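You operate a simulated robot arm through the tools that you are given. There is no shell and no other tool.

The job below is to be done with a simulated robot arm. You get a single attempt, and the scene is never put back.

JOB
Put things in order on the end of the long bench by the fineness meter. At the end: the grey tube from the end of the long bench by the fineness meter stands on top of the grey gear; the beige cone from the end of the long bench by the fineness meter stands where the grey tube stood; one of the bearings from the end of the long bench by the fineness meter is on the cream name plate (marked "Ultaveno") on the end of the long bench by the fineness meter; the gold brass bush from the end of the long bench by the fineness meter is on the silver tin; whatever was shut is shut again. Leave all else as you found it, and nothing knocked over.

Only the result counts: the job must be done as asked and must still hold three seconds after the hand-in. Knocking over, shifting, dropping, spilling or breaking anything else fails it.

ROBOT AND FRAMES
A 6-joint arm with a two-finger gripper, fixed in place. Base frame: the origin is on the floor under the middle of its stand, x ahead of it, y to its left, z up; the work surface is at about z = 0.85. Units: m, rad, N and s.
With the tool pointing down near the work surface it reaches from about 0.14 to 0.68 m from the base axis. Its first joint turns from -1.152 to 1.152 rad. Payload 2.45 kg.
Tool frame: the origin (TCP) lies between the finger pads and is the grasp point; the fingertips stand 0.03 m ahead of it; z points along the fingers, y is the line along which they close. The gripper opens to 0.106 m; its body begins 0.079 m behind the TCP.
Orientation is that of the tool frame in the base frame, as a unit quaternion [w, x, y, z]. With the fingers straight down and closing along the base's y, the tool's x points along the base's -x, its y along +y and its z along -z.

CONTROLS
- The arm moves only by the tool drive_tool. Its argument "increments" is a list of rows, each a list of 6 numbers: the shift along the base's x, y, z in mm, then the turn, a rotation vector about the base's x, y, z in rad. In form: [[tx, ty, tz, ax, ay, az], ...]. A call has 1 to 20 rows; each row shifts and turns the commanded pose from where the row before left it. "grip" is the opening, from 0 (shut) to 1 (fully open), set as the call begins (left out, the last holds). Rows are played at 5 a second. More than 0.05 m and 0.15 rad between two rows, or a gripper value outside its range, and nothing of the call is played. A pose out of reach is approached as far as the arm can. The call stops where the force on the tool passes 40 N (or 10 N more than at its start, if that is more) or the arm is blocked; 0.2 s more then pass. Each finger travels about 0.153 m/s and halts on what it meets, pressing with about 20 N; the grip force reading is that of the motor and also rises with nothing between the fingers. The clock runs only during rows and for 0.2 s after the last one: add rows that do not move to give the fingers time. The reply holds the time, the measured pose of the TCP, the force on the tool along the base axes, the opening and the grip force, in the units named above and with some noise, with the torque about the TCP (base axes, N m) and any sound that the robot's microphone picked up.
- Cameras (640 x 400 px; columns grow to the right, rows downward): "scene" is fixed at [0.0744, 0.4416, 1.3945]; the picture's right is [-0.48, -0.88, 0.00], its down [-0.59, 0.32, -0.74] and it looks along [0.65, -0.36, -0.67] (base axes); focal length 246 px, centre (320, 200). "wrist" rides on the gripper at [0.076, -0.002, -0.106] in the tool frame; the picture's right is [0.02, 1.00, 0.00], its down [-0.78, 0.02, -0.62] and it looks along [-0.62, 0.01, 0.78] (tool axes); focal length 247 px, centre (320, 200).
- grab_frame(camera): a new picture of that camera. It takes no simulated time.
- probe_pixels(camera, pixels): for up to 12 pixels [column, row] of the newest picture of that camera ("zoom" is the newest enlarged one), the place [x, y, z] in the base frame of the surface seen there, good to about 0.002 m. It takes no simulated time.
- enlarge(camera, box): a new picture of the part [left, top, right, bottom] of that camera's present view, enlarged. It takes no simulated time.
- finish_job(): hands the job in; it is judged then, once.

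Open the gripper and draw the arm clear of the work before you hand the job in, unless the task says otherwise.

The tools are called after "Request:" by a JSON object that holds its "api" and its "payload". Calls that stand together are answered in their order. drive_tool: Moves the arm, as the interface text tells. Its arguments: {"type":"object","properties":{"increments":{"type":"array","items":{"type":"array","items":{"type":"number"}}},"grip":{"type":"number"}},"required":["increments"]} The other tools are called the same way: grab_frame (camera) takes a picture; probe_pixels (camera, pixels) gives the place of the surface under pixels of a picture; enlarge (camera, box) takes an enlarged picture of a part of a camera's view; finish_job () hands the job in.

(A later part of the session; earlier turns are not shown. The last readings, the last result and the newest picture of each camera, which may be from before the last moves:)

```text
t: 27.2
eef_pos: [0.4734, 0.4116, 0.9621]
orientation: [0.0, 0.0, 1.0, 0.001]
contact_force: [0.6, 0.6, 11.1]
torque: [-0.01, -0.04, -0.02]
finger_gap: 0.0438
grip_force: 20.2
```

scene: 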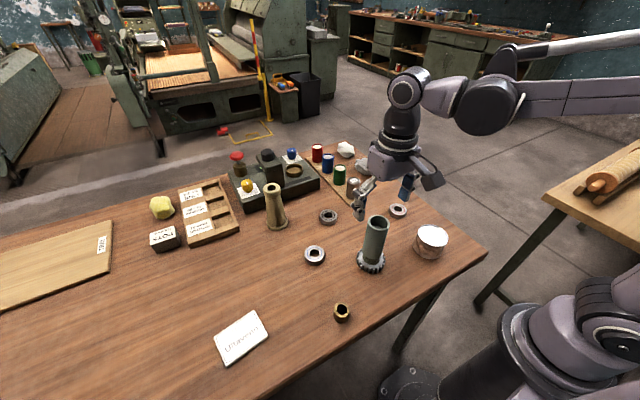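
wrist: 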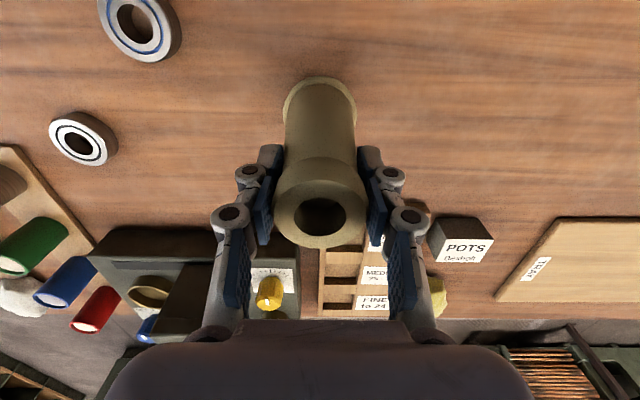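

Contact with the bench reads 11 N. I ease 0.4 mm and release.

Request:
{"api": "drive_tool", "payload": {"increments": [[0, 0, 0.4, 0, 0, 0], [0, 0, 0, 0, 0, 0]]}}

Request:
{"api": "drive_tool", "payload": {"increments": [[0, 0, 0, 0, 0, 0], [0, 0, 0, 0, 0, 0]], "grip": 0.6}}

Request:
{"api": "drive_tool", "payload": {"increments": [[0, 0, 0, 0, 0, 0], [0, 0, 0, 0, 0, 0]], "grip": 1}}

Request:
{"api": "grab_frame", "payload": {"camera": "wrist"}}

Request:
{"api": "enlarge", "payload": {"camera": "scene", "box": [200, 180, 320, 290]}}

```text
t: 27.8
eef_pos: [0.4729, 0.4124, 0.9605]
orientation: [0.0, 0.0, 1.0, 0.0]
contact_force: [-0.1, -0.1, 10.3]
torque: [0.0, 0.03, -0.01]
finger_gap: 0.0441
grip_force: 20.3
```

```text
t: 28.4
eef_pos: [0.4745, 0.4119, 0.9615]
orientation: [0.0, 0.0, 1.0, 0.0]
contact_force: [-0.1, -0.3, -0.3]
torque: [-0.03, -0.01, 0.0]
finger_gap: 0.0633
grip_force: 0.1
```

```text
t: 29.0
eef_pos: [0.4722, 0.4136, 0.9625]
orientation: [0.0, 0.0, 1.0, 0.0]
contact_force: [0.4, 0.2, 0.2]
torque: [0.01, -0.03, -0.05]
finger_gap: 0.1059
grip_force: 0.0
```

```text
taken
```

wrist: 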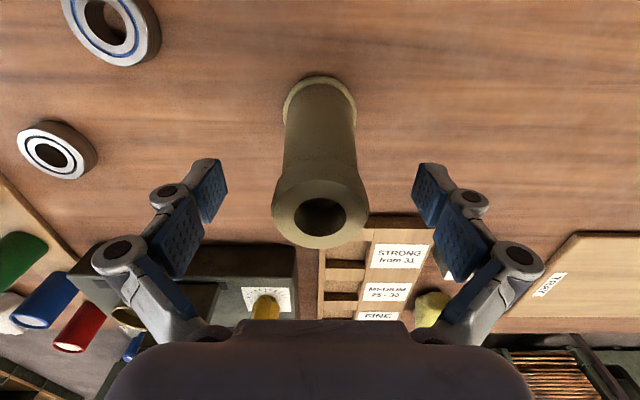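

```text
3.64 times, centred on (260, 235) of scene
```

zoom: 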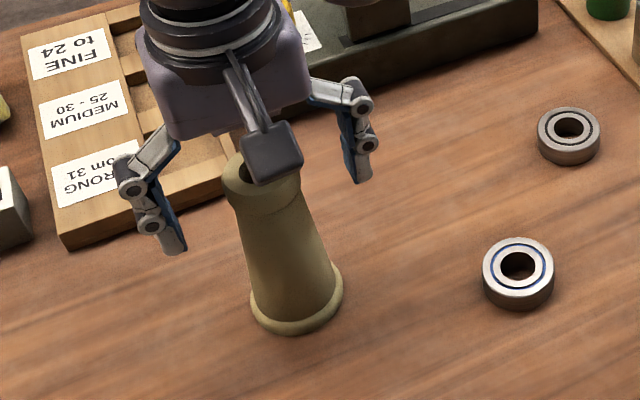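

The cone stands free at the old tube place. I raise the gripper straight up above it.

Request:
{"api": "drive_tool", "payload": {"increments": [[0, 0, 25, 0, 0, 0], [0, 0, 30, 0, 0, 0], [0, 0, 30, 0, 0, 0], [0, 0, 0, 0, 0, 0]]}}

Request:
{"api": "grab_frame", "payload": {"camera": "wrist"}}

Request:
{"api": "enlarge", "payload": {"camera": "wrist", "box": [250, 60, 390, 180]}}

```text
t: 30.0
eef_pos: [0.4734, 0.4131, 1.0465]
orientation: [0.0, -0.001, 1.0, 0.0]
contact_force: [-0.2, 0.4, 0.2]
torque: [-0.03, -0.01, 0.02]
finger_gap: 0.106
grip_force: 0.1
```

```text
taken
```

wrist: 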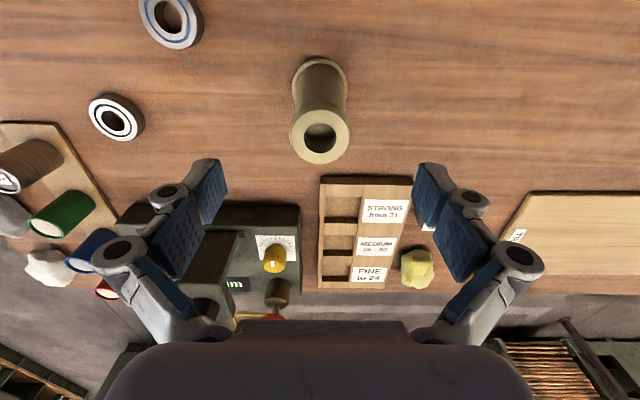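

```text
3.33 times, centred on (320, 120) of wrist
```

zoom: 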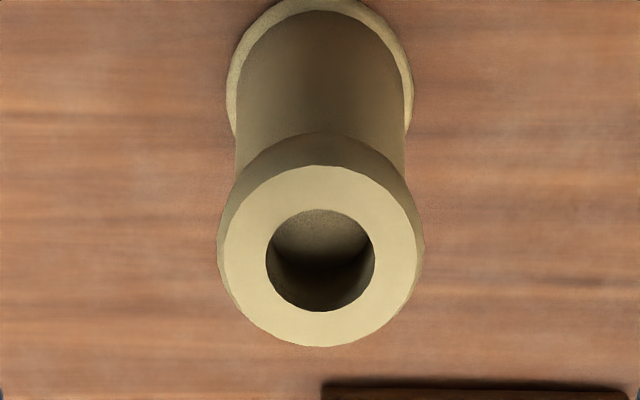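

I verify the cone's new position by probing its collar rim.

Request:
{"api": "probe_pixels", "payload": {"camera": "zoom", "pixels": [[320, 172], [320, 342], [228, 255], [412, 255], [250, 320], [392, 320], [320, 8], [232, 100], [408, 100], [255, 200], [385, 200], [320, 190]]}}

```text
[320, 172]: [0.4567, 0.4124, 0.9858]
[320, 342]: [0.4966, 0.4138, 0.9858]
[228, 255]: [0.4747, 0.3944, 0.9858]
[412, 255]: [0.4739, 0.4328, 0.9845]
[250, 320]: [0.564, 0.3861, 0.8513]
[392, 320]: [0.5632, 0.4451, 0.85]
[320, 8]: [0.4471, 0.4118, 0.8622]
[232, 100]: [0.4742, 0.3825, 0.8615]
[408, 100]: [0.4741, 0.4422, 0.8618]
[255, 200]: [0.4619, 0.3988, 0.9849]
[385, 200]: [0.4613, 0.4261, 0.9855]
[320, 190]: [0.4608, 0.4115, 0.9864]
```

The cone is at about (0.475,0.413), within a few mm of the tube's former place. Next the blue-ring bearing: I move above it at roughly (0.412,0.270) with a narrower opening.

Request:
{"api": "drive_tool", "payload": {"increments": [[-15.3, -36, 0, 0, 0, 0], [-15.3, -36, 0, 0, 0, 0], [-15.3, -36, -5, 0, 0, 0], [-15.3, -36, -5, 0, 0, 0], [0, 0, 0, 0, 0, 0]]}}

Request:
{"api": "grab_frame", "payload": {"camera": "wrist"}}

Request:
{"api": "grab_frame", "payload": {"camera": "scene"}}

Request:
{"api": "enlarge", "payload": {"camera": "wrist", "box": [250, 60, 390, 180]}}

```text
t: 31.2
eef_pos: [0.4113, 0.2682, 1.0359]
orientation: [0.001, 0.0, 1.0, -0.001]
contact_force: [-1.3, -0.5, 0.0]
torque: [0.01, -0.01, -0.01]
finger_gap: 0.106
grip_force: 0.1
```

```text
taken
```

wrist: 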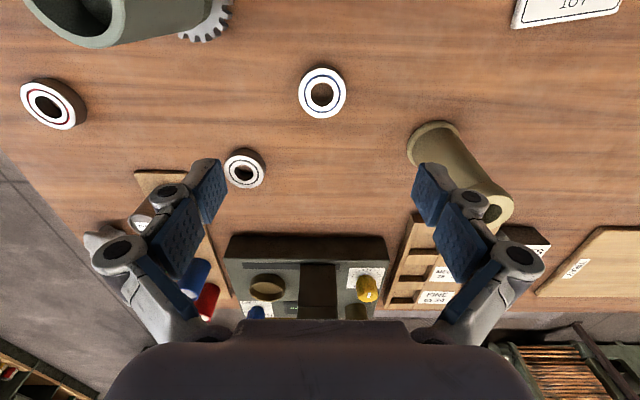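

```text
taken
```

scene: 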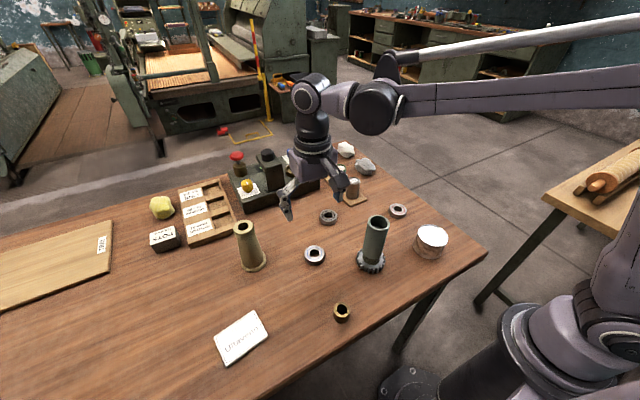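

```text
3.33 times, centred on (320, 120) of wrist
```

zoom: 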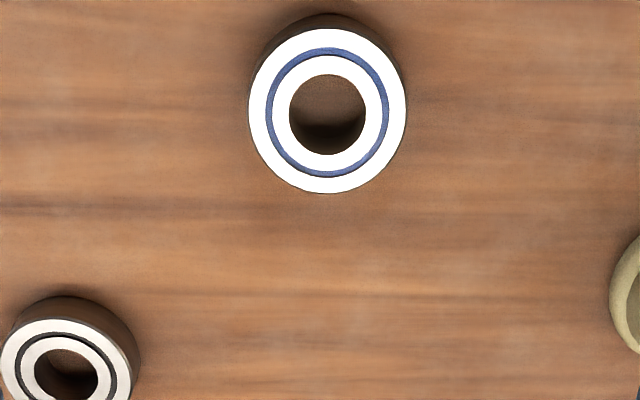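

I probe the blue bearing's rim in the zoom, and the cone base and top in the scene view.

Request:
{"api": "probe_pixels", "payload": {"camera": "zoom", "pixels": [[327, 34], [327, 188], [254, 112], [400, 112], [275, 60], [380, 60], [275, 165], [380, 165]]}}

Request:
{"api": "enlarge", "payload": {"camera": "scene", "box": [200, 200, 320, 290]}}

```text
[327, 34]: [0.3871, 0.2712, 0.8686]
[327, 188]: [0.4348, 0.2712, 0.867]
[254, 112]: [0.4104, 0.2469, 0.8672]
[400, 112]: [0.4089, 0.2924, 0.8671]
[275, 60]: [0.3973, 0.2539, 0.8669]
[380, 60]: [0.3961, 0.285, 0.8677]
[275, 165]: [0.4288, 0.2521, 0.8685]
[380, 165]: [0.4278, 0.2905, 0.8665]
```

```text
4.44 times, centred on (260, 245) of scene
```

zoom: 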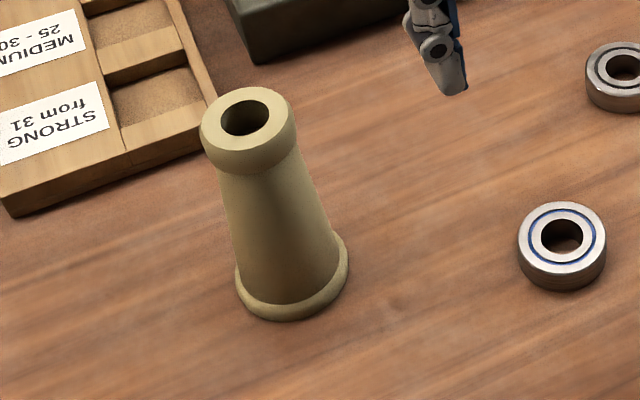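

Bearing centre is (0.411,0.270), OD ≈ 0.047, top z 0.868. I probe the cone in the scene zoom.

Request:
{"api": "probe_pixels", "payload": {"camera": "zoom", "pixels": [[205, 130], [290, 110], [250, 90], [245, 150], [238, 285], [345, 255], [290, 318], [222, 100], [275, 140], [320, 305], [255, 308], [345, 275]]}}

```text
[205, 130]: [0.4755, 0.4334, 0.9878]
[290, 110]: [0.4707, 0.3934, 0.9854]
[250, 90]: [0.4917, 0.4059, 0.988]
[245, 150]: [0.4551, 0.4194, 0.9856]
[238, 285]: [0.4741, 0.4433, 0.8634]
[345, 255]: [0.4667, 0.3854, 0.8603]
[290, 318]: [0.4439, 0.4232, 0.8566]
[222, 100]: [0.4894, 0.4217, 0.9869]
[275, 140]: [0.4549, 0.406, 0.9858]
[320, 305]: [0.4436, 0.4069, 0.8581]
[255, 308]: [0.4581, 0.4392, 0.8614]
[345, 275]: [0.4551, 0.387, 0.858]
```

Cone centre from the scene view is ≈ (0.4735,0.413), within ~3 mm of the tube's place. Now I narrow the gripper to 0.65 in free air to see how the fingertips extend.

Request:
{"api": "drive_tool", "payload": {"increments": [[0, 0, 0, 0, 0, 0], [0, 0, 0, 0, 0, 0]], "grip": 0.65}}

Request:
{"api": "grab_frame", "payload": {"camera": "wrist"}}

Request:
{"api": "enlarge", "payload": {"camera": "wrist", "box": [200, 120, 440, 270]}}

```text
t: 31.8
eef_pos: [0.4098, 0.2681, 1.0377]
orientation: [0.0, 0.0, 1.0, -0.001]
contact_force: [0.4, 0.4, -0.3]
torque: [0.0, 0.02, 0.02]
finger_gap: 0.0691
grip_force: 0.0
```

```text
taken
```

wrist: 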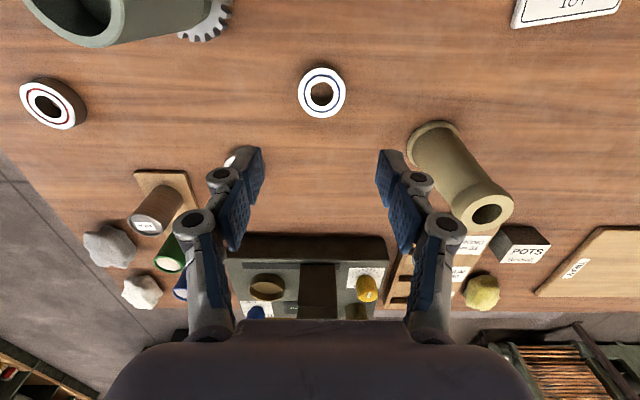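

```text
2.67 times, centred on (320, 195) of wrist
```

zoom: 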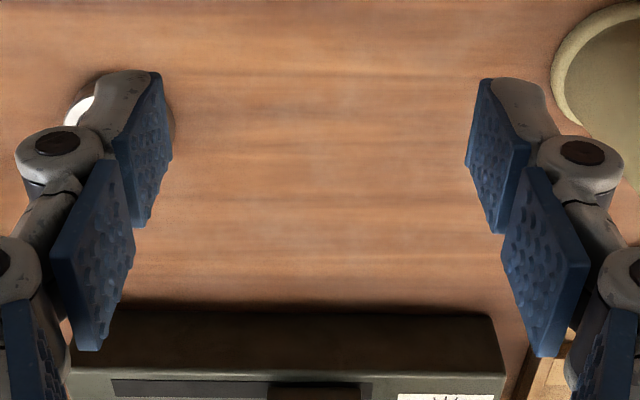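

I probe the fingertips' heights directly.

Request:
{"api": "probe_pixels", "payload": {"camera": "zoom", "pixels": [[155, 80], [165, 160], [135, 78], [140, 215], [483, 88], [470, 160], [510, 85], [492, 225], [125, 175], [155, 110], [95, 190], [75, 345]]}}

```text
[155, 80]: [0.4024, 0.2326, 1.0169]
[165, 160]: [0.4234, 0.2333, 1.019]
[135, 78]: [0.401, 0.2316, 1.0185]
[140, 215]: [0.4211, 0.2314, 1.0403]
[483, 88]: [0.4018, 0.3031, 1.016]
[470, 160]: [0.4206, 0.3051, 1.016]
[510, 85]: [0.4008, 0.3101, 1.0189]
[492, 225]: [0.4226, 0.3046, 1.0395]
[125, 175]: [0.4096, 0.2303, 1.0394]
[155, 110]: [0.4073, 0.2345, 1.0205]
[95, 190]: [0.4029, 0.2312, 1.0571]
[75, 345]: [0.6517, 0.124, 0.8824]
```

At a 0.069 gap the tips are ~21 mm ahead of the TCP. I close to about the bearing's width in free air and measure again.

Request:
{"api": "drive_tool", "payload": {"increments": [[0, 0, 0, 0, 0, 0], [0, 0, 0, 0, 0, 0]], "grip": 0.45}}

Request:
{"api": "enlarge", "payload": {"camera": "wrist", "box": [200, 120, 440, 270]}}

```text
t: 32.4
eef_pos: [0.4105, 0.2676, 1.0386]
orientation: [0.0, 0.0, 1.0, 0.0]
contact_force: [-0.9, 0.2, 0.3]
torque: [-0.01, 0.01, 0.01]
finger_gap: 0.0478
grip_force: 0.0
```

```text
2.67 times, centred on (320, 195) of wrist
```

zoom: 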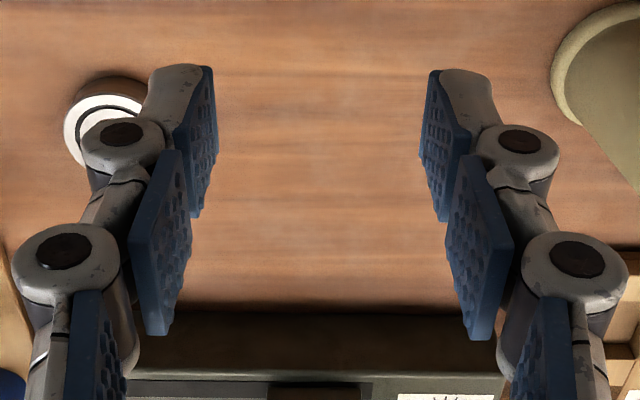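

Request:
{"api": "probe_pixels", "payload": {"camera": "zoom", "pixels": [[206, 72], [214, 140], [180, 70], [196, 205], [436, 76], [424, 150], [470, 74], [444, 215], [188, 150], [165, 250], [150, 320], [185, 240]]}}

```text
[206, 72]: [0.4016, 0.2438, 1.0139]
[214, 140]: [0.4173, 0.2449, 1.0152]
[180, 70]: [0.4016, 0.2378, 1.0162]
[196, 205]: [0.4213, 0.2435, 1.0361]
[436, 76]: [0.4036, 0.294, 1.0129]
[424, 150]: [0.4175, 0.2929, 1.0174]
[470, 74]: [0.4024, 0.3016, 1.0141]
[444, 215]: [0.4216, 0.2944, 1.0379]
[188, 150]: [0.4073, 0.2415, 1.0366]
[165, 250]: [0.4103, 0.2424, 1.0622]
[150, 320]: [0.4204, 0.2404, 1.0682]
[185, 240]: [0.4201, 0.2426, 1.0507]
```

At a 0.048 gap the tips are ~25 mm ahead. Before descending, I check the forearm/wrist heights relative to the tube standing on the gear by probing the arm in the scene picture.

Request:
{"api": "grab_frame", "payload": {"camera": "scene"}}

Request:
{"api": "probe_pixels", "payload": {"camera": "scene", "pixels": [[308, 100], [315, 130], [315, 160], [350, 100], [372, 108], [372, 90], [430, 100], [500, 105], [560, 105], [600, 110], [312, 175], [338, 165]]}}

```text
taken
```

scene: 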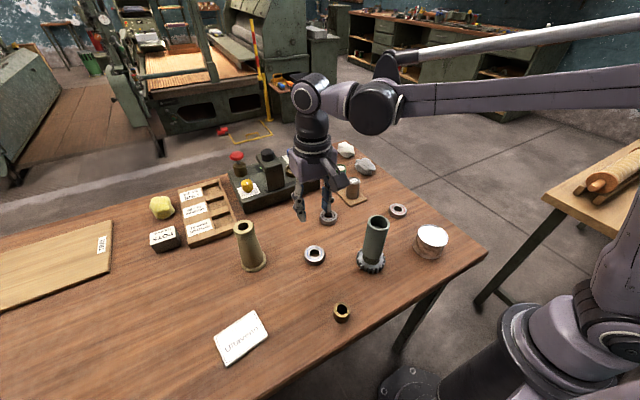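

```text
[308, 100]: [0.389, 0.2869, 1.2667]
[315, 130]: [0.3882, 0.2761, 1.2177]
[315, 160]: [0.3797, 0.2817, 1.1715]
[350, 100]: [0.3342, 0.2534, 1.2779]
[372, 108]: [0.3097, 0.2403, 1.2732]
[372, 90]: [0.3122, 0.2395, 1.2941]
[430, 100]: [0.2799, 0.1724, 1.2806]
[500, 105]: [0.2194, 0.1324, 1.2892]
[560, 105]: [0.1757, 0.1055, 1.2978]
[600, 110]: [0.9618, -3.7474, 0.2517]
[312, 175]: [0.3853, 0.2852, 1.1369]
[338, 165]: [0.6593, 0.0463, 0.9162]
```

The wrist joint is ~0.24 m above the TCP, so at the grasp height it stays ≥ 0.07 m above the tube top. I open to 0.7, shift +1 mm in y, and descend onto the blue bearing.

Request:
{"api": "drive_tool", "payload": {"increments": [[0.5, 1, 0, 0, 0, 0], [0, 0, -40, 0, 0, 0], [0, 0, -40, 0, 0, 0], [0, 0, -40, 0, 0, 0], [0, 0, -20, 0, 0, 0], [0, 0, 0, 0, 0, 0]], "grip": 0.7}}

Request:
{"api": "grab_frame", "payload": {"camera": "wrist"}}

Request:
{"api": "enlarge", "payload": {"camera": "scene", "box": [260, 180, 420, 290]}}

```text
t: 33.8
eef_pos: [0.4136, 0.2693, 0.8962]
orientation: [-0.001, 0.0, 1.0, 0.001]
contact_force: [0.4, 0.5, 1.0]
torque: [0.0, 0.0, -0.03]
finger_gap: 0.074
grip_force: 0.1
```

```text
taken
```

wrist: 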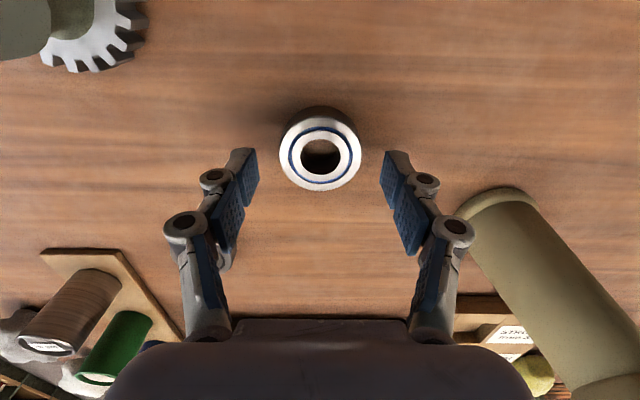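

```text
3.64 times, centred on (340, 235) of scene
```

zoom: 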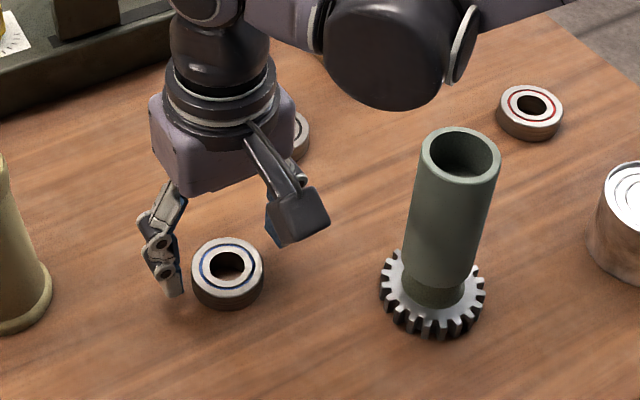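

The bearing is centred between the fingers at column 320. I probe its rim again and re-read the pose to refine x.

Request:
{"api": "probe_pixels", "payload": {"camera": "wrist", "pixels": [[320, 120], [320, 188], [281, 155], [359, 155], [248, 152], [255, 175], [393, 155], [386, 178]]}}

Request:
{"api": "drive_tool", "payload": {"increments": [[0, 0, 0, 0, 0, 0]]}}

```text
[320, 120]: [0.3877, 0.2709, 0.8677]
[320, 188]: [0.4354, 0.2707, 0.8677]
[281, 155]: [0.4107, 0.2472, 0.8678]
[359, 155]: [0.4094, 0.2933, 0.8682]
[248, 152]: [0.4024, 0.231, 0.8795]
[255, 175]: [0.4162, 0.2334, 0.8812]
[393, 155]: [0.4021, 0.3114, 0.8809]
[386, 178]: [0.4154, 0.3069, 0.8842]
```

```text
t: 34.2
eef_pos: [0.413, 0.2697, 0.897]
orientation: [-0.001, 0.0, 1.0, 0.0]
contact_force: [0.5, 0.0, 0.3]
torque: [-0.03, 0.0, 0.0]
finger_gap: 0.0742
grip_force: 0.1
```

Bearing centre (0.4115,0.2703), TCP (0.413,0.2697). I shift −1.2 mm in x and descend the last 18.5 mm, then close.

Request:
{"api": "drive_tool", "payload": {"increments": [[-1.2, 0.5, -8, 0, 0, 0], [0, 0, -7, 0, 0, 0], [0, 0, -3.5, 0, 0, 0], [0, 0, 0, 0, 0, 0]]}}

Request:
{"api": "drive_tool", "payload": {"increments": [[0, 0, 0, 0, 0, 0], [0, 0, 0, 0, 0, 0], [0, 0, 0, 0, 0, 0]], "grip": 0.2}}

Request:
{"api": "grab_frame", "payload": {"camera": "wrist"}}

```text
t: 35.2
eef_pos: [0.4112, 0.27, 0.8781]
orientation: [0.0, 0.0, 1.0, 0.0]
contact_force: [-0.8, -0.4, -0.1]
torque: [-0.03, 0.01, -0.01]
finger_gap: 0.0741
grip_force: 0.1
```

```text
t: 36.0
eef_pos: [0.4108, 0.27, 0.8789]
orientation: [0.0, -0.001, 1.0, 0.0]
contact_force: [0.3, -1.2, 1.1]
torque: [-0.07, 0.02, -0.03]
finger_gap: 0.0512
grip_force: 20.2
```

```text
taken
```

wrist: 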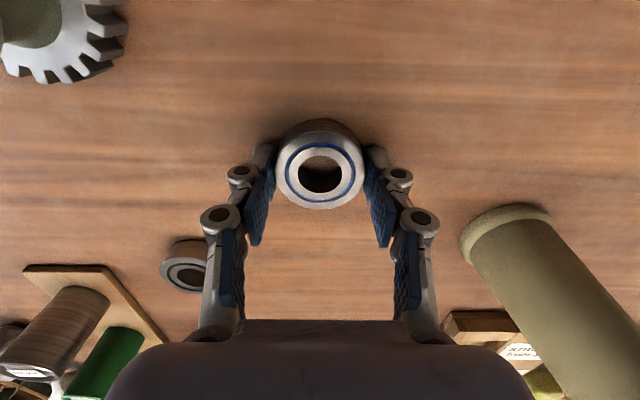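

The bearing is gripped (gap 0.051, 20 N). I lift it and check that it comes along level.

Request:
{"api": "drive_tool", "payload": {"increments": [[0, 0, 5, 0, 0, 0], [0, 0, 15, 0, 0, 0], [0, 0, 25, 0, 0, 0], [0, 0, 25, 0, 0, 0], [0, 0, 0, 0, 0, 0]]}}

Request:
{"api": "grab_frame", "payload": {"camera": "wrist"}}

Request:
{"api": "enlarge", "payload": {"camera": "scene", "box": [260, 160, 420, 270]}}

```text
t: 37.2
eef_pos: [0.4116, 0.2691, 0.948]
orientation: [-0.001, 0.0, 1.0, -0.001]
contact_force: [0.6, -0.6, -0.9]
torque: [0.01, -0.03, -0.03]
finger_gap: 0.0511
grip_force: 20.0
```

```text
taken
```

wrist: 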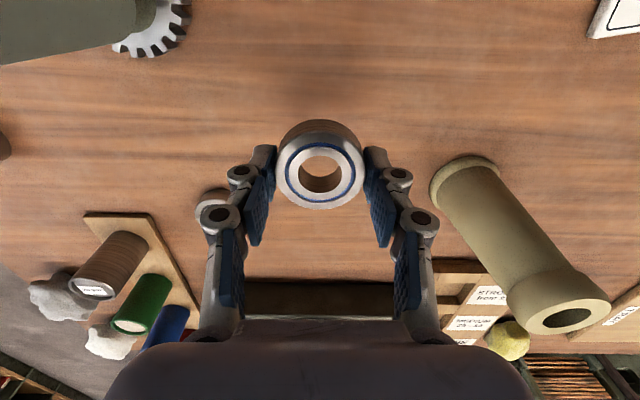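

```text
3.64 times, centred on (340, 215) of scene
```

zoom: 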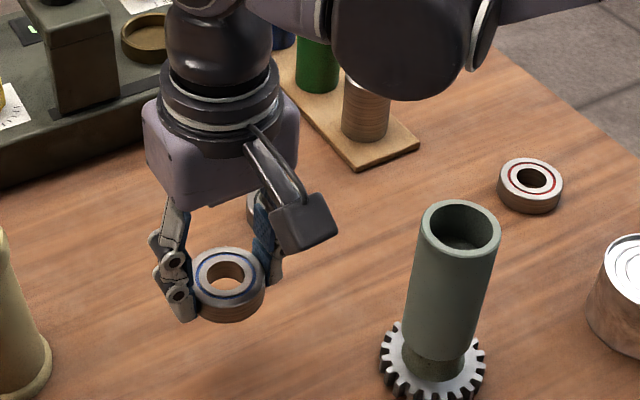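

The bearing hangs level. I enlarge the plate in the scene view to fix its centre and thickness.

Request:
{"api": "enlarge", "payload": {"camera": "scene", "box": [190, 295, 290, 375]}}

```text
5.00 times, centred on (240, 335) of scene
```

zoom: 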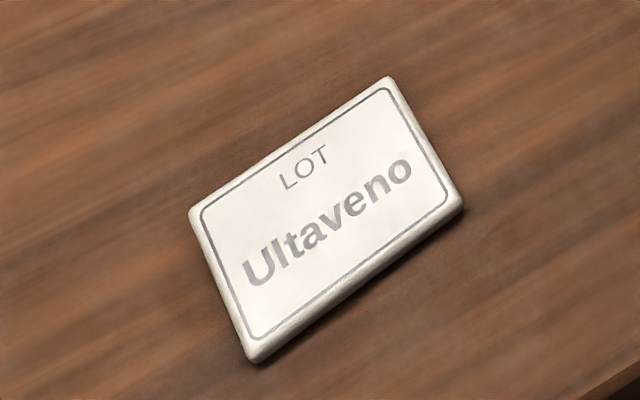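

Request:
{"api": "probe_pixels", "payload": {"camera": "zoom", "pixels": [[198, 212], [387, 82], [456, 196], [250, 348], [325, 210], [300, 240], [350, 180], [265, 330], [440, 205], [360, 285], [150, 200], [480, 240]]}}

```text
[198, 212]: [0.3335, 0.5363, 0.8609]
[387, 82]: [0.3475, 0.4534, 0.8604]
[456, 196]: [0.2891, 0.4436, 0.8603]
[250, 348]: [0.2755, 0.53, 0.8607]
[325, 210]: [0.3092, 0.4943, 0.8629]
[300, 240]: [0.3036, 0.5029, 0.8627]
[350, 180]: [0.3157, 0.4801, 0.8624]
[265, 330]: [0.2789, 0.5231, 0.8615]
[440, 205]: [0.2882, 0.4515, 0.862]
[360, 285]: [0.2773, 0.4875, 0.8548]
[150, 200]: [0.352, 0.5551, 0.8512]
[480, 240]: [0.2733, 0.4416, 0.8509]
```

Plate centre is (0.311,0.491), top z ≈ 0.862. I carry the bearing there at the present height.

Request:
{"api": "drive_tool", "payload": {"increments": [[-16.7, 36.9, 2, 0, 0, 0], [-16.7, 36.9, 2, 0, 0, 0], [-16.7, 36.9, 0, 0, 0, 0], [-16.7, 36.9, 0, 0, 0, 0], [-16.7, 36.9, 0, 0, 0, 0], [-16.7, 36.9, 0, 0, 0, 0], [0, 0, 0, 0, 0, 0], [0, 0, 0, 0, 0, 0]]}}

Request:
{"api": "grab_frame", "payload": {"camera": "wrist"}}

Request:
{"api": "enlarge", "payload": {"camera": "scene", "box": [170, 260, 310, 380]}}

```text
t: 39.0
eef_pos: [0.3107, 0.4916, 0.9516]
orientation: [0.001, 0.0, 1.0, 0.001]
contact_force: [-0.8, -0.1, -1.8]
torque: [0.01, 0.01, 0.0]
finger_gap: 0.0509
grip_force: 20.0
```

```text
taken
```

wrist: 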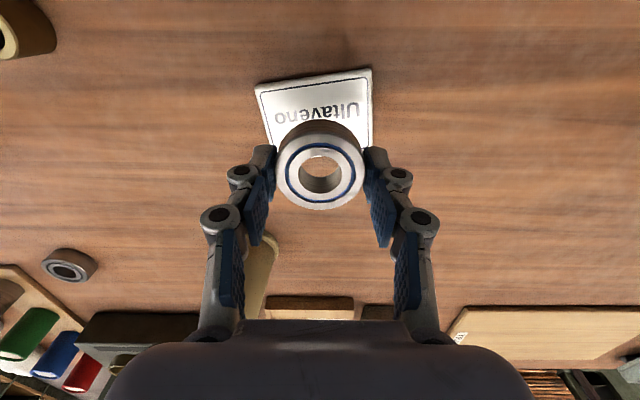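

```text
3.33 times, centred on (240, 320) of scene
```

zoom: 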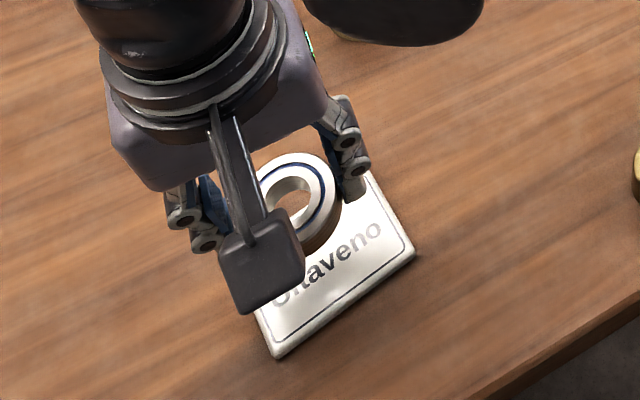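

Above the plate. I lower 55 mm, then check.

Request:
{"api": "drive_tool", "payload": {"increments": [[0, 0, -15, 0, 0, 0], [0, 0, -15, 0, 0, 0], [0, 0, -15, 0, 0, 0], [0, 0, -10, 0, 0, 0], [0, 0, 0, 0, 0, 0]]}}

Request:
{"api": "grab_frame", "payload": {"camera": "wrist"}}

Request:
{"api": "enlarge", "payload": {"camera": "wrist", "box": [220, 70, 420, 220]}}

```text
t: 40.2
eef_pos: [0.3111, 0.4924, 0.8973]
orientation: [0.0, -0.001, 1.0, 0.0]
contact_force: [0.2, -0.4, -1.2]
torque: [0.0, 0.0, 0.01]
finger_gap: 0.0508
grip_force: 19.8
```

```text
taken
```

wrist: 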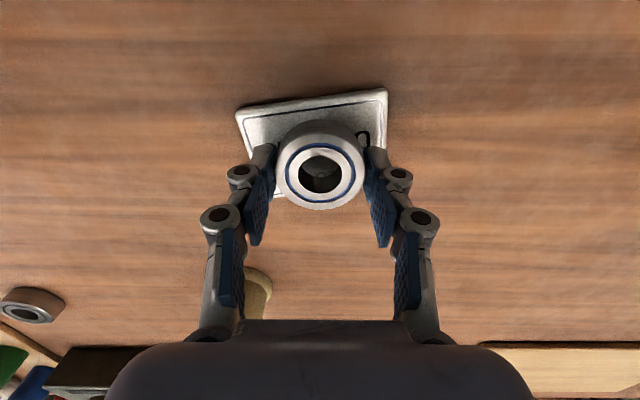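

```text
2.67 times, centred on (320, 145) of wrist
```

zoom: 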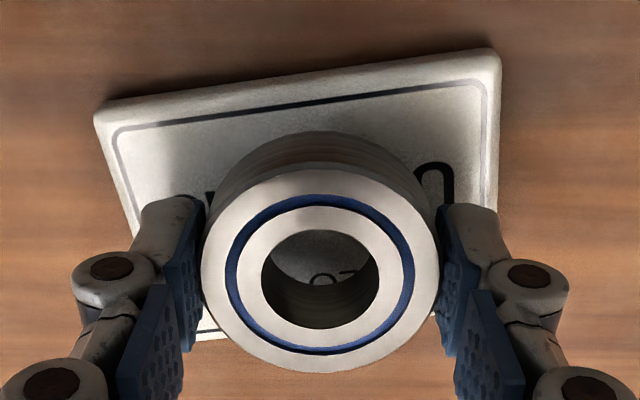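

Bearing is over the plate's middle, about 7 mm above. I lower in small steps to contact.

Request:
{"api": "drive_tool", "payload": {"increments": [[0, -0.8, -3, 0, 0, 0], [0, 0, -2, 0, 0, 0], [0, 0, -1, 0, 0, 0], [0, 0, 0, 0, 0, 0]]}}

Request:
{"api": "drive_tool", "payload": {"increments": [[0, 0, -1, 0, 0, 0], [0, 0, 0, 0, 0, 0]]}}

```text
t: 41.2
eef_pos: [0.3118, 0.4902, 0.8915]
orientation: [0.0, 0.001, 1.0, 0.0]
contact_force: [0.3, -0.1, -1.5]
torque: [0.0, 0.01, -0.01]
finger_gap: 0.051
grip_force: 20.0
```

```text
t: 41.8
eef_pos: [0.3104, 0.4904, 0.8891]
orientation: [0.0, 0.0, 1.0, 0.0]
contact_force: [0.1, -0.3, -1.2]
torque: [0.02, -0.01, -0.01]
finger_gap: 0.051
grip_force: 20.1
```

No contact yet at TCP z ≈ 0.890; I step down another millimetre at a time.

Request:
{"api": "drive_tool", "payload": {"increments": [[0, 0, -0.8, 0, 0, 0], [0, 0, 0, 0, 0, 0]]}}

Request:
{"api": "drive_tool", "payload": {"increments": [[0, 0, -0.8, 0, 0, 0], [0, 0, 0, 0, 0, 0]]}}

Request:
{"api": "enlarge", "payload": {"camera": "wrist", "box": [220, 70, 420, 220]}}

```text
t: 42.4
eef_pos: [0.3121, 0.4896, 0.8899]
orientation: [0.0, 0.0, 1.0, 0.0]
contact_force: [0.0, -0.4, -1.2]
torque: [-0.02, -0.01, 0.01]
finger_gap: 0.051
grip_force: 20.5
```

```text
t: 43.0
eef_pos: [0.3112, 0.4903, 0.8879]
orientation: [0.0, -0.001, 1.0, 0.0]
contact_force: [0.7, -0.4, 0.3]
torque: [-0.02, 0.03, 0.0]
finger_gap: 0.0509
grip_force: 19.8
```

```text
2.67 times, centred on (320, 145) of wrist
```

zoom: 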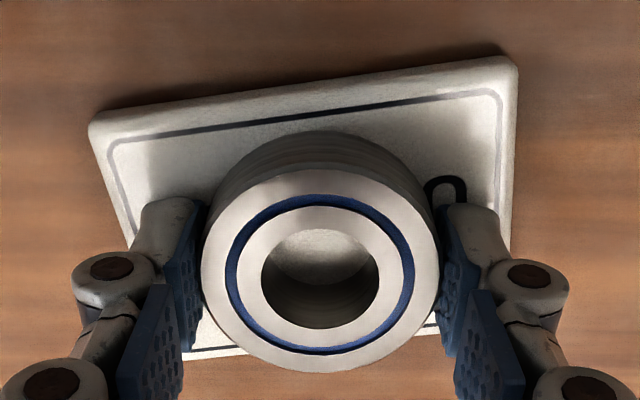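

The weight is now being taken up by the plate (−1.2 → +0.3 N). One more 0.5 mm, then open part-way.

Request:
{"api": "drive_tool", "payload": {"increments": [[0, 0, -0.5, 0, 0, 0], [0, 0, 0, 0, 0, 0]]}}

Request:
{"api": "drive_tool", "payload": {"increments": [[0, 0, 0, 0, 0, 0], [0, 0, 0, 0, 0, 0]], "grip": 0.65}}

Request:
{"api": "enlarge", "payload": {"camera": "wrist", "box": [220, 70, 420, 220]}}

```text
t: 43.6
eef_pos: [0.3105, 0.4905, 0.8887]
orientation: [0.001, 0.0, 1.0, 0.0]
contact_force: [0.9, 0.7, 7.8]
torque: [-0.08, 0.0, -0.01]
finger_gap: 0.051
grip_force: 20.2
```

```text
t: 44.2
eef_pos: [0.3104, 0.4908, 0.8873]
orientation: [0.0, 0.0, 1.0, 0.0]
contact_force: [-0.3, 0.1, -0.2]
torque: [0.03, 0.0, -0.01]
finger_gap: 0.0688
grip_force: 0.1
```

```text
2.67 times, centred on (320, 145) of wrist
```

zoom: 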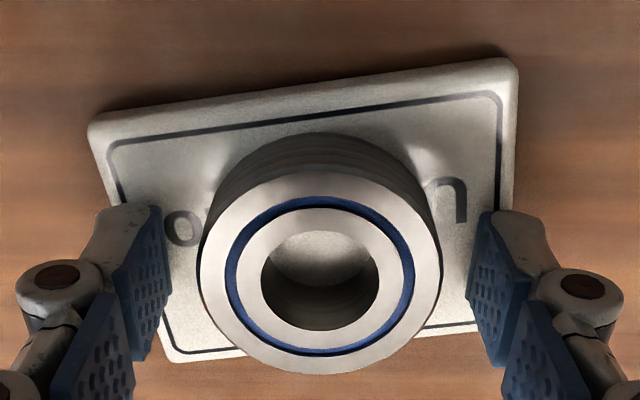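

The bearing rests on the plate, released. I raise the gripper straight up and then go over to the brass bush.

Request:
{"api": "drive_tool", "payload": {"increments": [[0, 0, 20, 0, 0, 0], [0, 0, 40, 0, 0, 0], [0, 0, 45, 0, 0, 0], [0, 0, 45, 0, 0, 0], [0, 0, 0, 0, 0, 0]]}}

Request:
{"api": "grab_frame", "payload": {"camera": "wrist"}}

Request:
{"api": "grab_frame", "payload": {"camera": "scene"}}

```text
t: 45.4
eef_pos: [0.3124, 0.4903, 1.0382]
orientation: [-0.001, 0.0, 1.0, 0.0]
contact_force: [0.3, 1.0, 0.7]
torque: [-0.01, -0.03, -0.02]
finger_gap: 0.0692
grip_force: 0.1
```

```text
taken
```

wrist: 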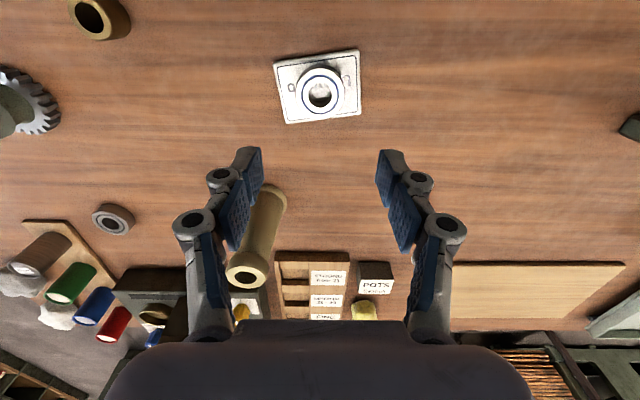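

```text
taken
```

scene: 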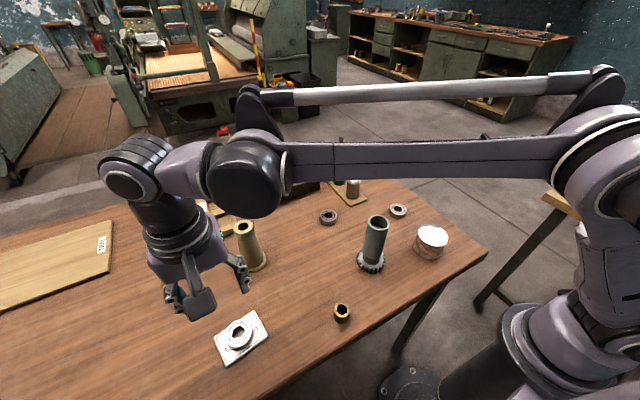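

The bearing sits in the middle of the plate. I move above the bush near (0.25,0.287).

Request:
{"api": "drive_tool", "payload": {"increments": [[-12.5, -40.5, 0, 0, 0, 0], [-12.5, -40.5, 0, 0, 0, 0], [-12.5, -40.5, 0, 0, 0, 0], [-12.5, -40.5, 0, 0, 0, 0], [-12.5, -40.5, 0, 0, 0, 0], [0, 0, 0, 0, 0, 0]]}}

Request:
{"api": "grab_frame", "payload": {"camera": "wrist"}}

Request:
{"api": "enlarge", "payload": {"camera": "wrist", "box": [260, 30, 400, 140]}}

```text
t: 46.8
eef_pos: [0.2478, 0.2871, 1.0374]
orientation: [0.0, 0.0, 1.0, 0.001]
contact_force: [-0.5, 0.9, 0.0]
torque: [0.0, 0.01, 0.0]
finger_gap: 0.0691
grip_force: 0.0
```

```text
taken
```

wrist: 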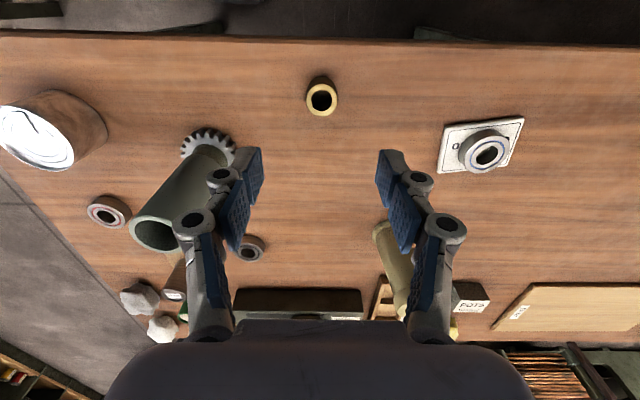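

```text
3.64 times, centred on (330, 85) of wrist
```

zoom: 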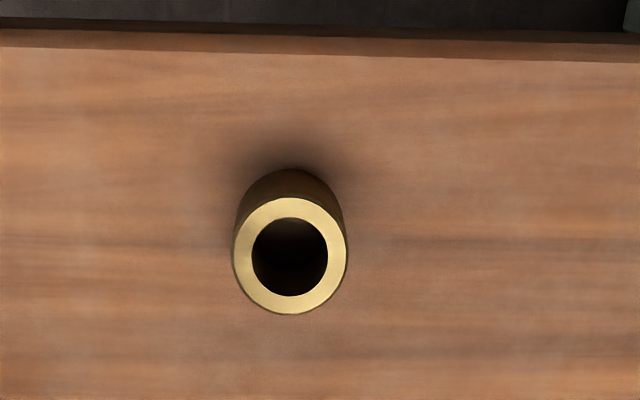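

Request:
{"api": "probe_pixels", "payload": {"camera": "zoom", "pixels": [[290, 202], [290, 309], [238, 255], [343, 255], [255, 215], [325, 215], [255, 295], [325, 295], [290, 172], [290, 120], [290, 250]]}}

```text
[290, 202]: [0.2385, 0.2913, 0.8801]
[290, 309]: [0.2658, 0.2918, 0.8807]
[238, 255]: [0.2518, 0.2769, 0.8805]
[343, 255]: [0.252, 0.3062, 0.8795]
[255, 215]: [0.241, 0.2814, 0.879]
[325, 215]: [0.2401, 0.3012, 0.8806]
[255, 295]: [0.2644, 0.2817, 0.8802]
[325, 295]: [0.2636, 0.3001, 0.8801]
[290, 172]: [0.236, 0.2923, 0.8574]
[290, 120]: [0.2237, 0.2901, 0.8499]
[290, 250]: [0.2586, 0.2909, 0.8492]
```

Bush centre is (0.252,0.2915), OD ≈ 0.031, top z 0.880. I centre over it and descend to just above grasp height.

Request:
{"api": "drive_tool", "payload": {"increments": [[3.5, 4.3, 0, 0, 0, 0], [0, 0, -40, 0, 0, 0], [0, 0, -40, 0, 0, 0], [0, 0, -40, 0, 0, 0], [0, 0, -10, 0, 0, 0], [0, 0, 0, 0, 0, 0]]}}

Request:
{"api": "grab_frame", "payload": {"camera": "wrist"}}

Request:
{"api": "drive_tool", "payload": {"increments": [[0, 0, 0, 0, 0, 0]]}}

```text
t: 48.2
eef_pos: [0.2522, 0.2927, 0.9077]
orientation: [0.0, 0.001, 1.0, 0.0]
contact_force: [-0.1, -0.5, 0.0]
torque: [0.01, -0.02, 0.01]
finger_gap: 0.0689
grip_force: 0.0
```

```text
taken
```

wrist: 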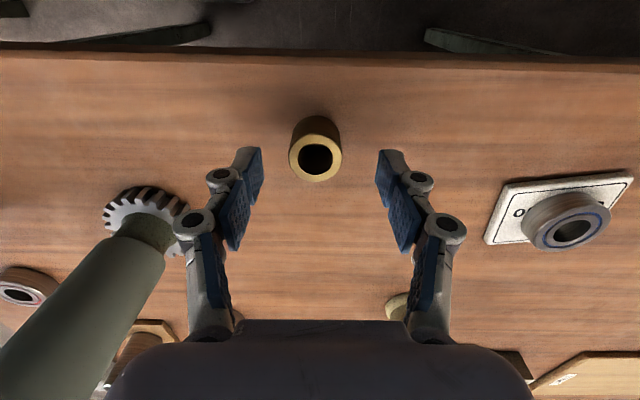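

```text
t: 48.6
eef_pos: [0.2513, 0.2926, 0.9064]
orientation: [0.0, 0.0, 1.0, 0.0]
contact_force: [1.0, -0.2, -0.2]
torque: [-0.01, -0.03, -0.03]
finger_gap: 0.0691
grip_force: 0.0
```

The bush (columns 289–341, centre 315) is ~1–2 mm to the −y side of the finger centre (319). I probe for the exact offset.

Request:
{"api": "probe_pixels", "payload": {"camera": "wrist", "pixels": [[291, 158], [339, 158], [315, 137], [315, 180], [256, 152], [382, 155], [260, 185], [379, 188]]}}

```text
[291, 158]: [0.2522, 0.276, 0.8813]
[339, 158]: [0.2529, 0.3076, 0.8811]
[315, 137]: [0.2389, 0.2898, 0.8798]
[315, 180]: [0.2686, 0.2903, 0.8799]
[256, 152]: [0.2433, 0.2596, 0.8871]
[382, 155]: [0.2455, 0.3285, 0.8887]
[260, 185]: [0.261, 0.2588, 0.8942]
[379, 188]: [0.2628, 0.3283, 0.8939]
```

Finger centre y ≈ 0.294 versus bush 0.2918; I shift −2 mm in y, +1 mm in x, descend to TCP 0.884 and close.

Request:
{"api": "drive_tool", "payload": {"increments": [[1, -2, -10, 0, 0, 0], [0, 0, -9, 0, 0, 0], [0, 0, -4, 0, 0, 0], [0, 0, 0, 0, 0, 0]]}}

Request:
{"api": "drive_tool", "payload": {"increments": [[0, 0, 0, 0, 0, 0], [0, 0, 0, 0, 0, 0], [0, 0, 0, 0, 0, 0]], "grip": 0.1}}

Request:
{"api": "grab_frame", "payload": {"camera": "wrist"}}

```text
t: 49.6
eef_pos: [0.2529, 0.2915, 0.8852]
orientation: [0.0, 0.001, 1.0, 0.0]
contact_force: [-0.1, -0.2, 0.2]
torque: [-0.02, 0.0, 0.0]
finger_gap: 0.0689
grip_force: 0.0
```

```text
t: 50.4
eef_pos: [0.2534, 0.2913, 0.8852]
orientation: [0.0, 0.0, 1.0, 0.0]
contact_force: [0.4, -0.1, 0.2]
torque: [-0.04, 0.01, 0.0]
finger_gap: 0.0329
grip_force: 19.5
```

```text
taken
```

wrist: 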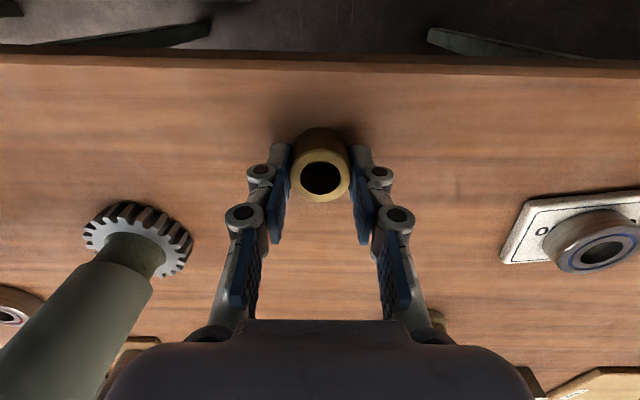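

The bush is gripped (gap 0.033). I lift it high so it will clear the tube on the gear.

Request:
{"api": "drive_tool", "payload": {"increments": [[0, 0, 5, 0, 0, 0], [0, 0, 20, 0, 0, 0], [0, 0, 40, 0, 0, 0], [0, 0, 45, 0, 0, 0], [0, 0, 45, 0, 0, 0], [0, 0, 40, 0, 0, 0], [0, 0, 0, 0, 0, 0]]}}

Request:
{"api": "grab_frame", "payload": {"camera": "wrist"}}

Request:
{"api": "grab_frame", "payload": {"camera": "scene"}}

```text
t: 52.0
eef_pos: [0.2534, 0.2914, 1.0799]
orientation: [0.0, 0.0, 1.0, 0.0]
contact_force: [0.6, 1.0, -0.7]
torque: [0.03, -0.03, 0.01]
finger_gap: 0.0329
grip_force: 20.1
```

```text
taken
```

wrist: 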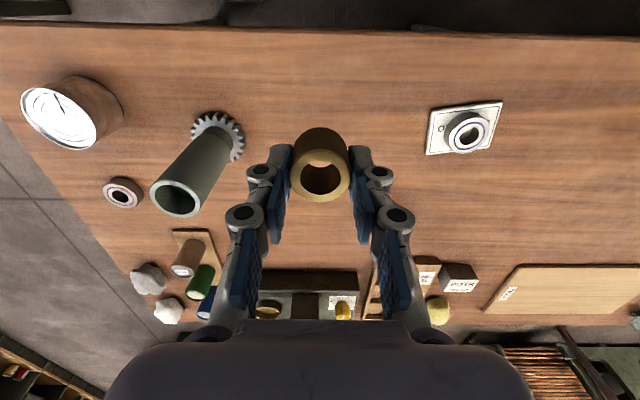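

```text
taken
```

scene: 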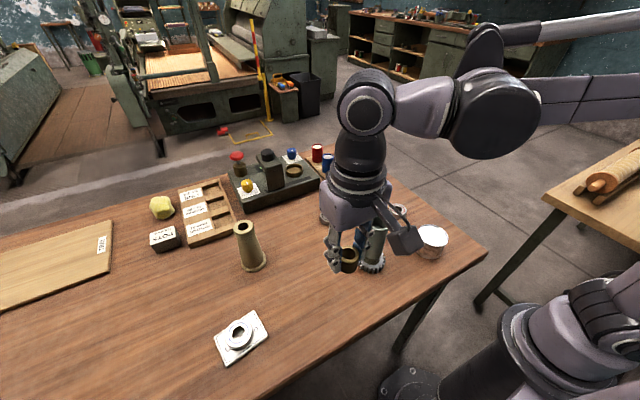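

The bush is held level. I carry it at this height over to the tin at (0.2917,−0.0104).

Request:
{"api": "drive_tool", "payload": {"increments": [[0, -37.7, 0, 0, 0, 0], [0, -37.7, 0, 0, 0, 0], [0, -37.7, 0, 0, 0, 0], [0, -37.7, 0, 0, 0, 0], [0, -37.7, 0, 0, 0, 0], [10, -37.7, 0, 0, 0, 0], [14, -37.7, 0, 0, 0, 0], [14, -37.7, 0, 0, 0, 0], [0, 0, 0, 0, 0, 0]]}}

Request:
{"api": "grab_frame", "payload": {"camera": "wrist"}}

Request:
{"api": "grab_frame", "payload": {"camera": "scene"}}

Request:
{"api": "enlarge", "payload": {"camera": "wrist", "box": [250, 40, 390, 160]}}

```text
t: 54.0
eef_pos: [0.2901, -0.0126, 1.0795]
orientation: [0.0, 0.0, 1.0, 0.0]
contact_force: [0.1, -0.9, -0.8]
torque: [-0.02, 0.0, 0.0]
finger_gap: 0.033
grip_force: 20.2
```

```text
taken
```

wrist: 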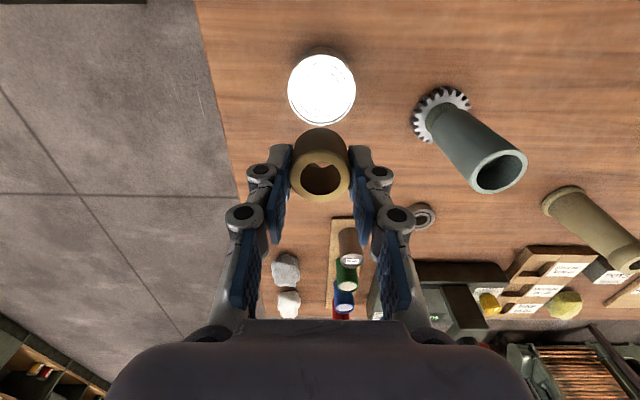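

```text
taken
```

scene: 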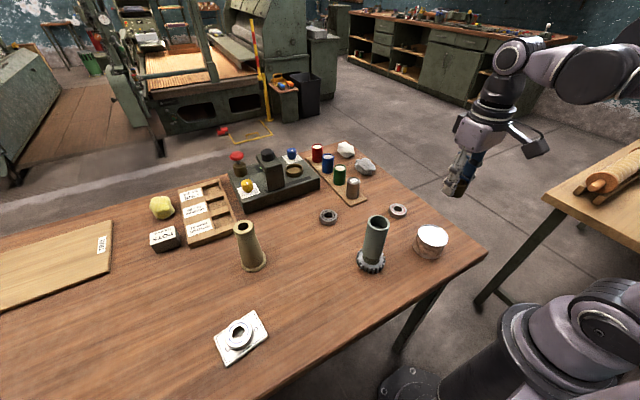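

```text
3.33 times, centred on (320, 100) of wrist
```

zoom: 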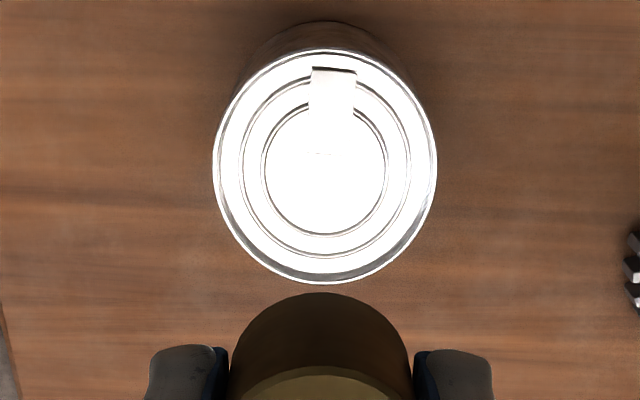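

I probe the tin's top: rim, recessed panel and pull-tab.

Request:
{"api": "probe_pixels", "payload": {"camera": "zoom", "pixels": [[324, 52], [324, 280], [216, 165], [433, 165], [324, 165], [290, 165], [360, 165], [324, 210], [324, 245], [333, 72], [333, 100], [333, 140]]}}

Request:
{"api": "probe_pixels", "payload": {"camera": "zoom", "pixels": [[324, 265], [324, 275], [230, 165], [250, 165], [275, 165], [375, 165], [400, 165], [420, 165], [324, 120], [324, 60], [280, 80], [315, 155]]}}

```text
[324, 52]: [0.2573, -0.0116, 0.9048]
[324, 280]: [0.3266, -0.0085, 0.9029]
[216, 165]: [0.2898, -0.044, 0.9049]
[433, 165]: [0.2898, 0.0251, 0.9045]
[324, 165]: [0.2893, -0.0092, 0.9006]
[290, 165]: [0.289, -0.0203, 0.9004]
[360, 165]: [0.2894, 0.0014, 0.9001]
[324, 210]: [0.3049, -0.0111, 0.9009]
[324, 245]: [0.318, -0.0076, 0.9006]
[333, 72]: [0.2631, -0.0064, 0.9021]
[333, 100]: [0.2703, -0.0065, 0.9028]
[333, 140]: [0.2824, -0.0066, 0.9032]
```

```text
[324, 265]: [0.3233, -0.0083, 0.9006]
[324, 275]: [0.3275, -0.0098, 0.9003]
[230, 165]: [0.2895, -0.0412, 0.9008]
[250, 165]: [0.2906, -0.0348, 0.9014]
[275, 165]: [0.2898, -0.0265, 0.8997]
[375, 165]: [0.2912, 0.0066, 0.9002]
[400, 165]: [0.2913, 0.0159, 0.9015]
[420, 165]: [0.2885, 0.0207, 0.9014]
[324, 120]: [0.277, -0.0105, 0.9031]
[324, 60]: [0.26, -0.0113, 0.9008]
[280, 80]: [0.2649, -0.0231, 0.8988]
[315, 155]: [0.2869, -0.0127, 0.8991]
```

The panel is at z 0.9005, the rim at 0.9045, and the tab (z ≈ 0.903) lies on the −x half. I probe where the tab ends.

Request:
{"api": "probe_pixels", "payload": {"camera": "zoom", "pixels": [[333, 146], [333, 150], [333, 154], [333, 158], [333, 162], [333, 170], [312, 120], [316, 120], [350, 120], [354, 120], [358, 120], [346, 152]]}}

Request:
{"api": "enlarge", "payload": {"camera": "scene", "box": [405, 215, 455, 265]}}

```text
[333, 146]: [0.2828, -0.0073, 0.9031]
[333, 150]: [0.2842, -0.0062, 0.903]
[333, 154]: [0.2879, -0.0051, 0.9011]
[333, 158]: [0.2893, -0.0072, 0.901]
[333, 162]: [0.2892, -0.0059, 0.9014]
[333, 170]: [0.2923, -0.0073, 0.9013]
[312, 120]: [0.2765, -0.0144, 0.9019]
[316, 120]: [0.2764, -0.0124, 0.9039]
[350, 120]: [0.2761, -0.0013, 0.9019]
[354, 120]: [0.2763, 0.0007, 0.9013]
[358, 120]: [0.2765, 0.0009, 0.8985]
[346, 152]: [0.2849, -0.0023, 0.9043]
```

```text
8.00 times, centred on (430, 240) of scene
```

zoom: 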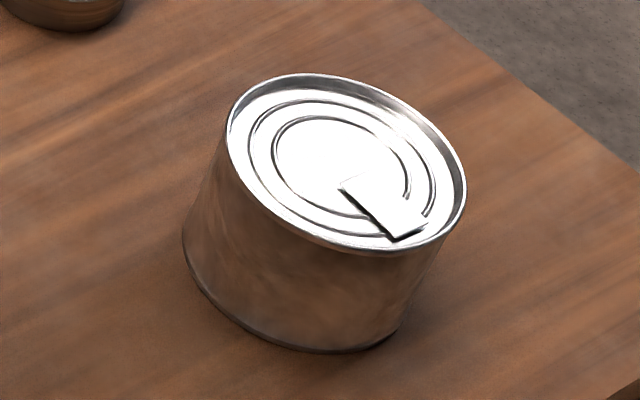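

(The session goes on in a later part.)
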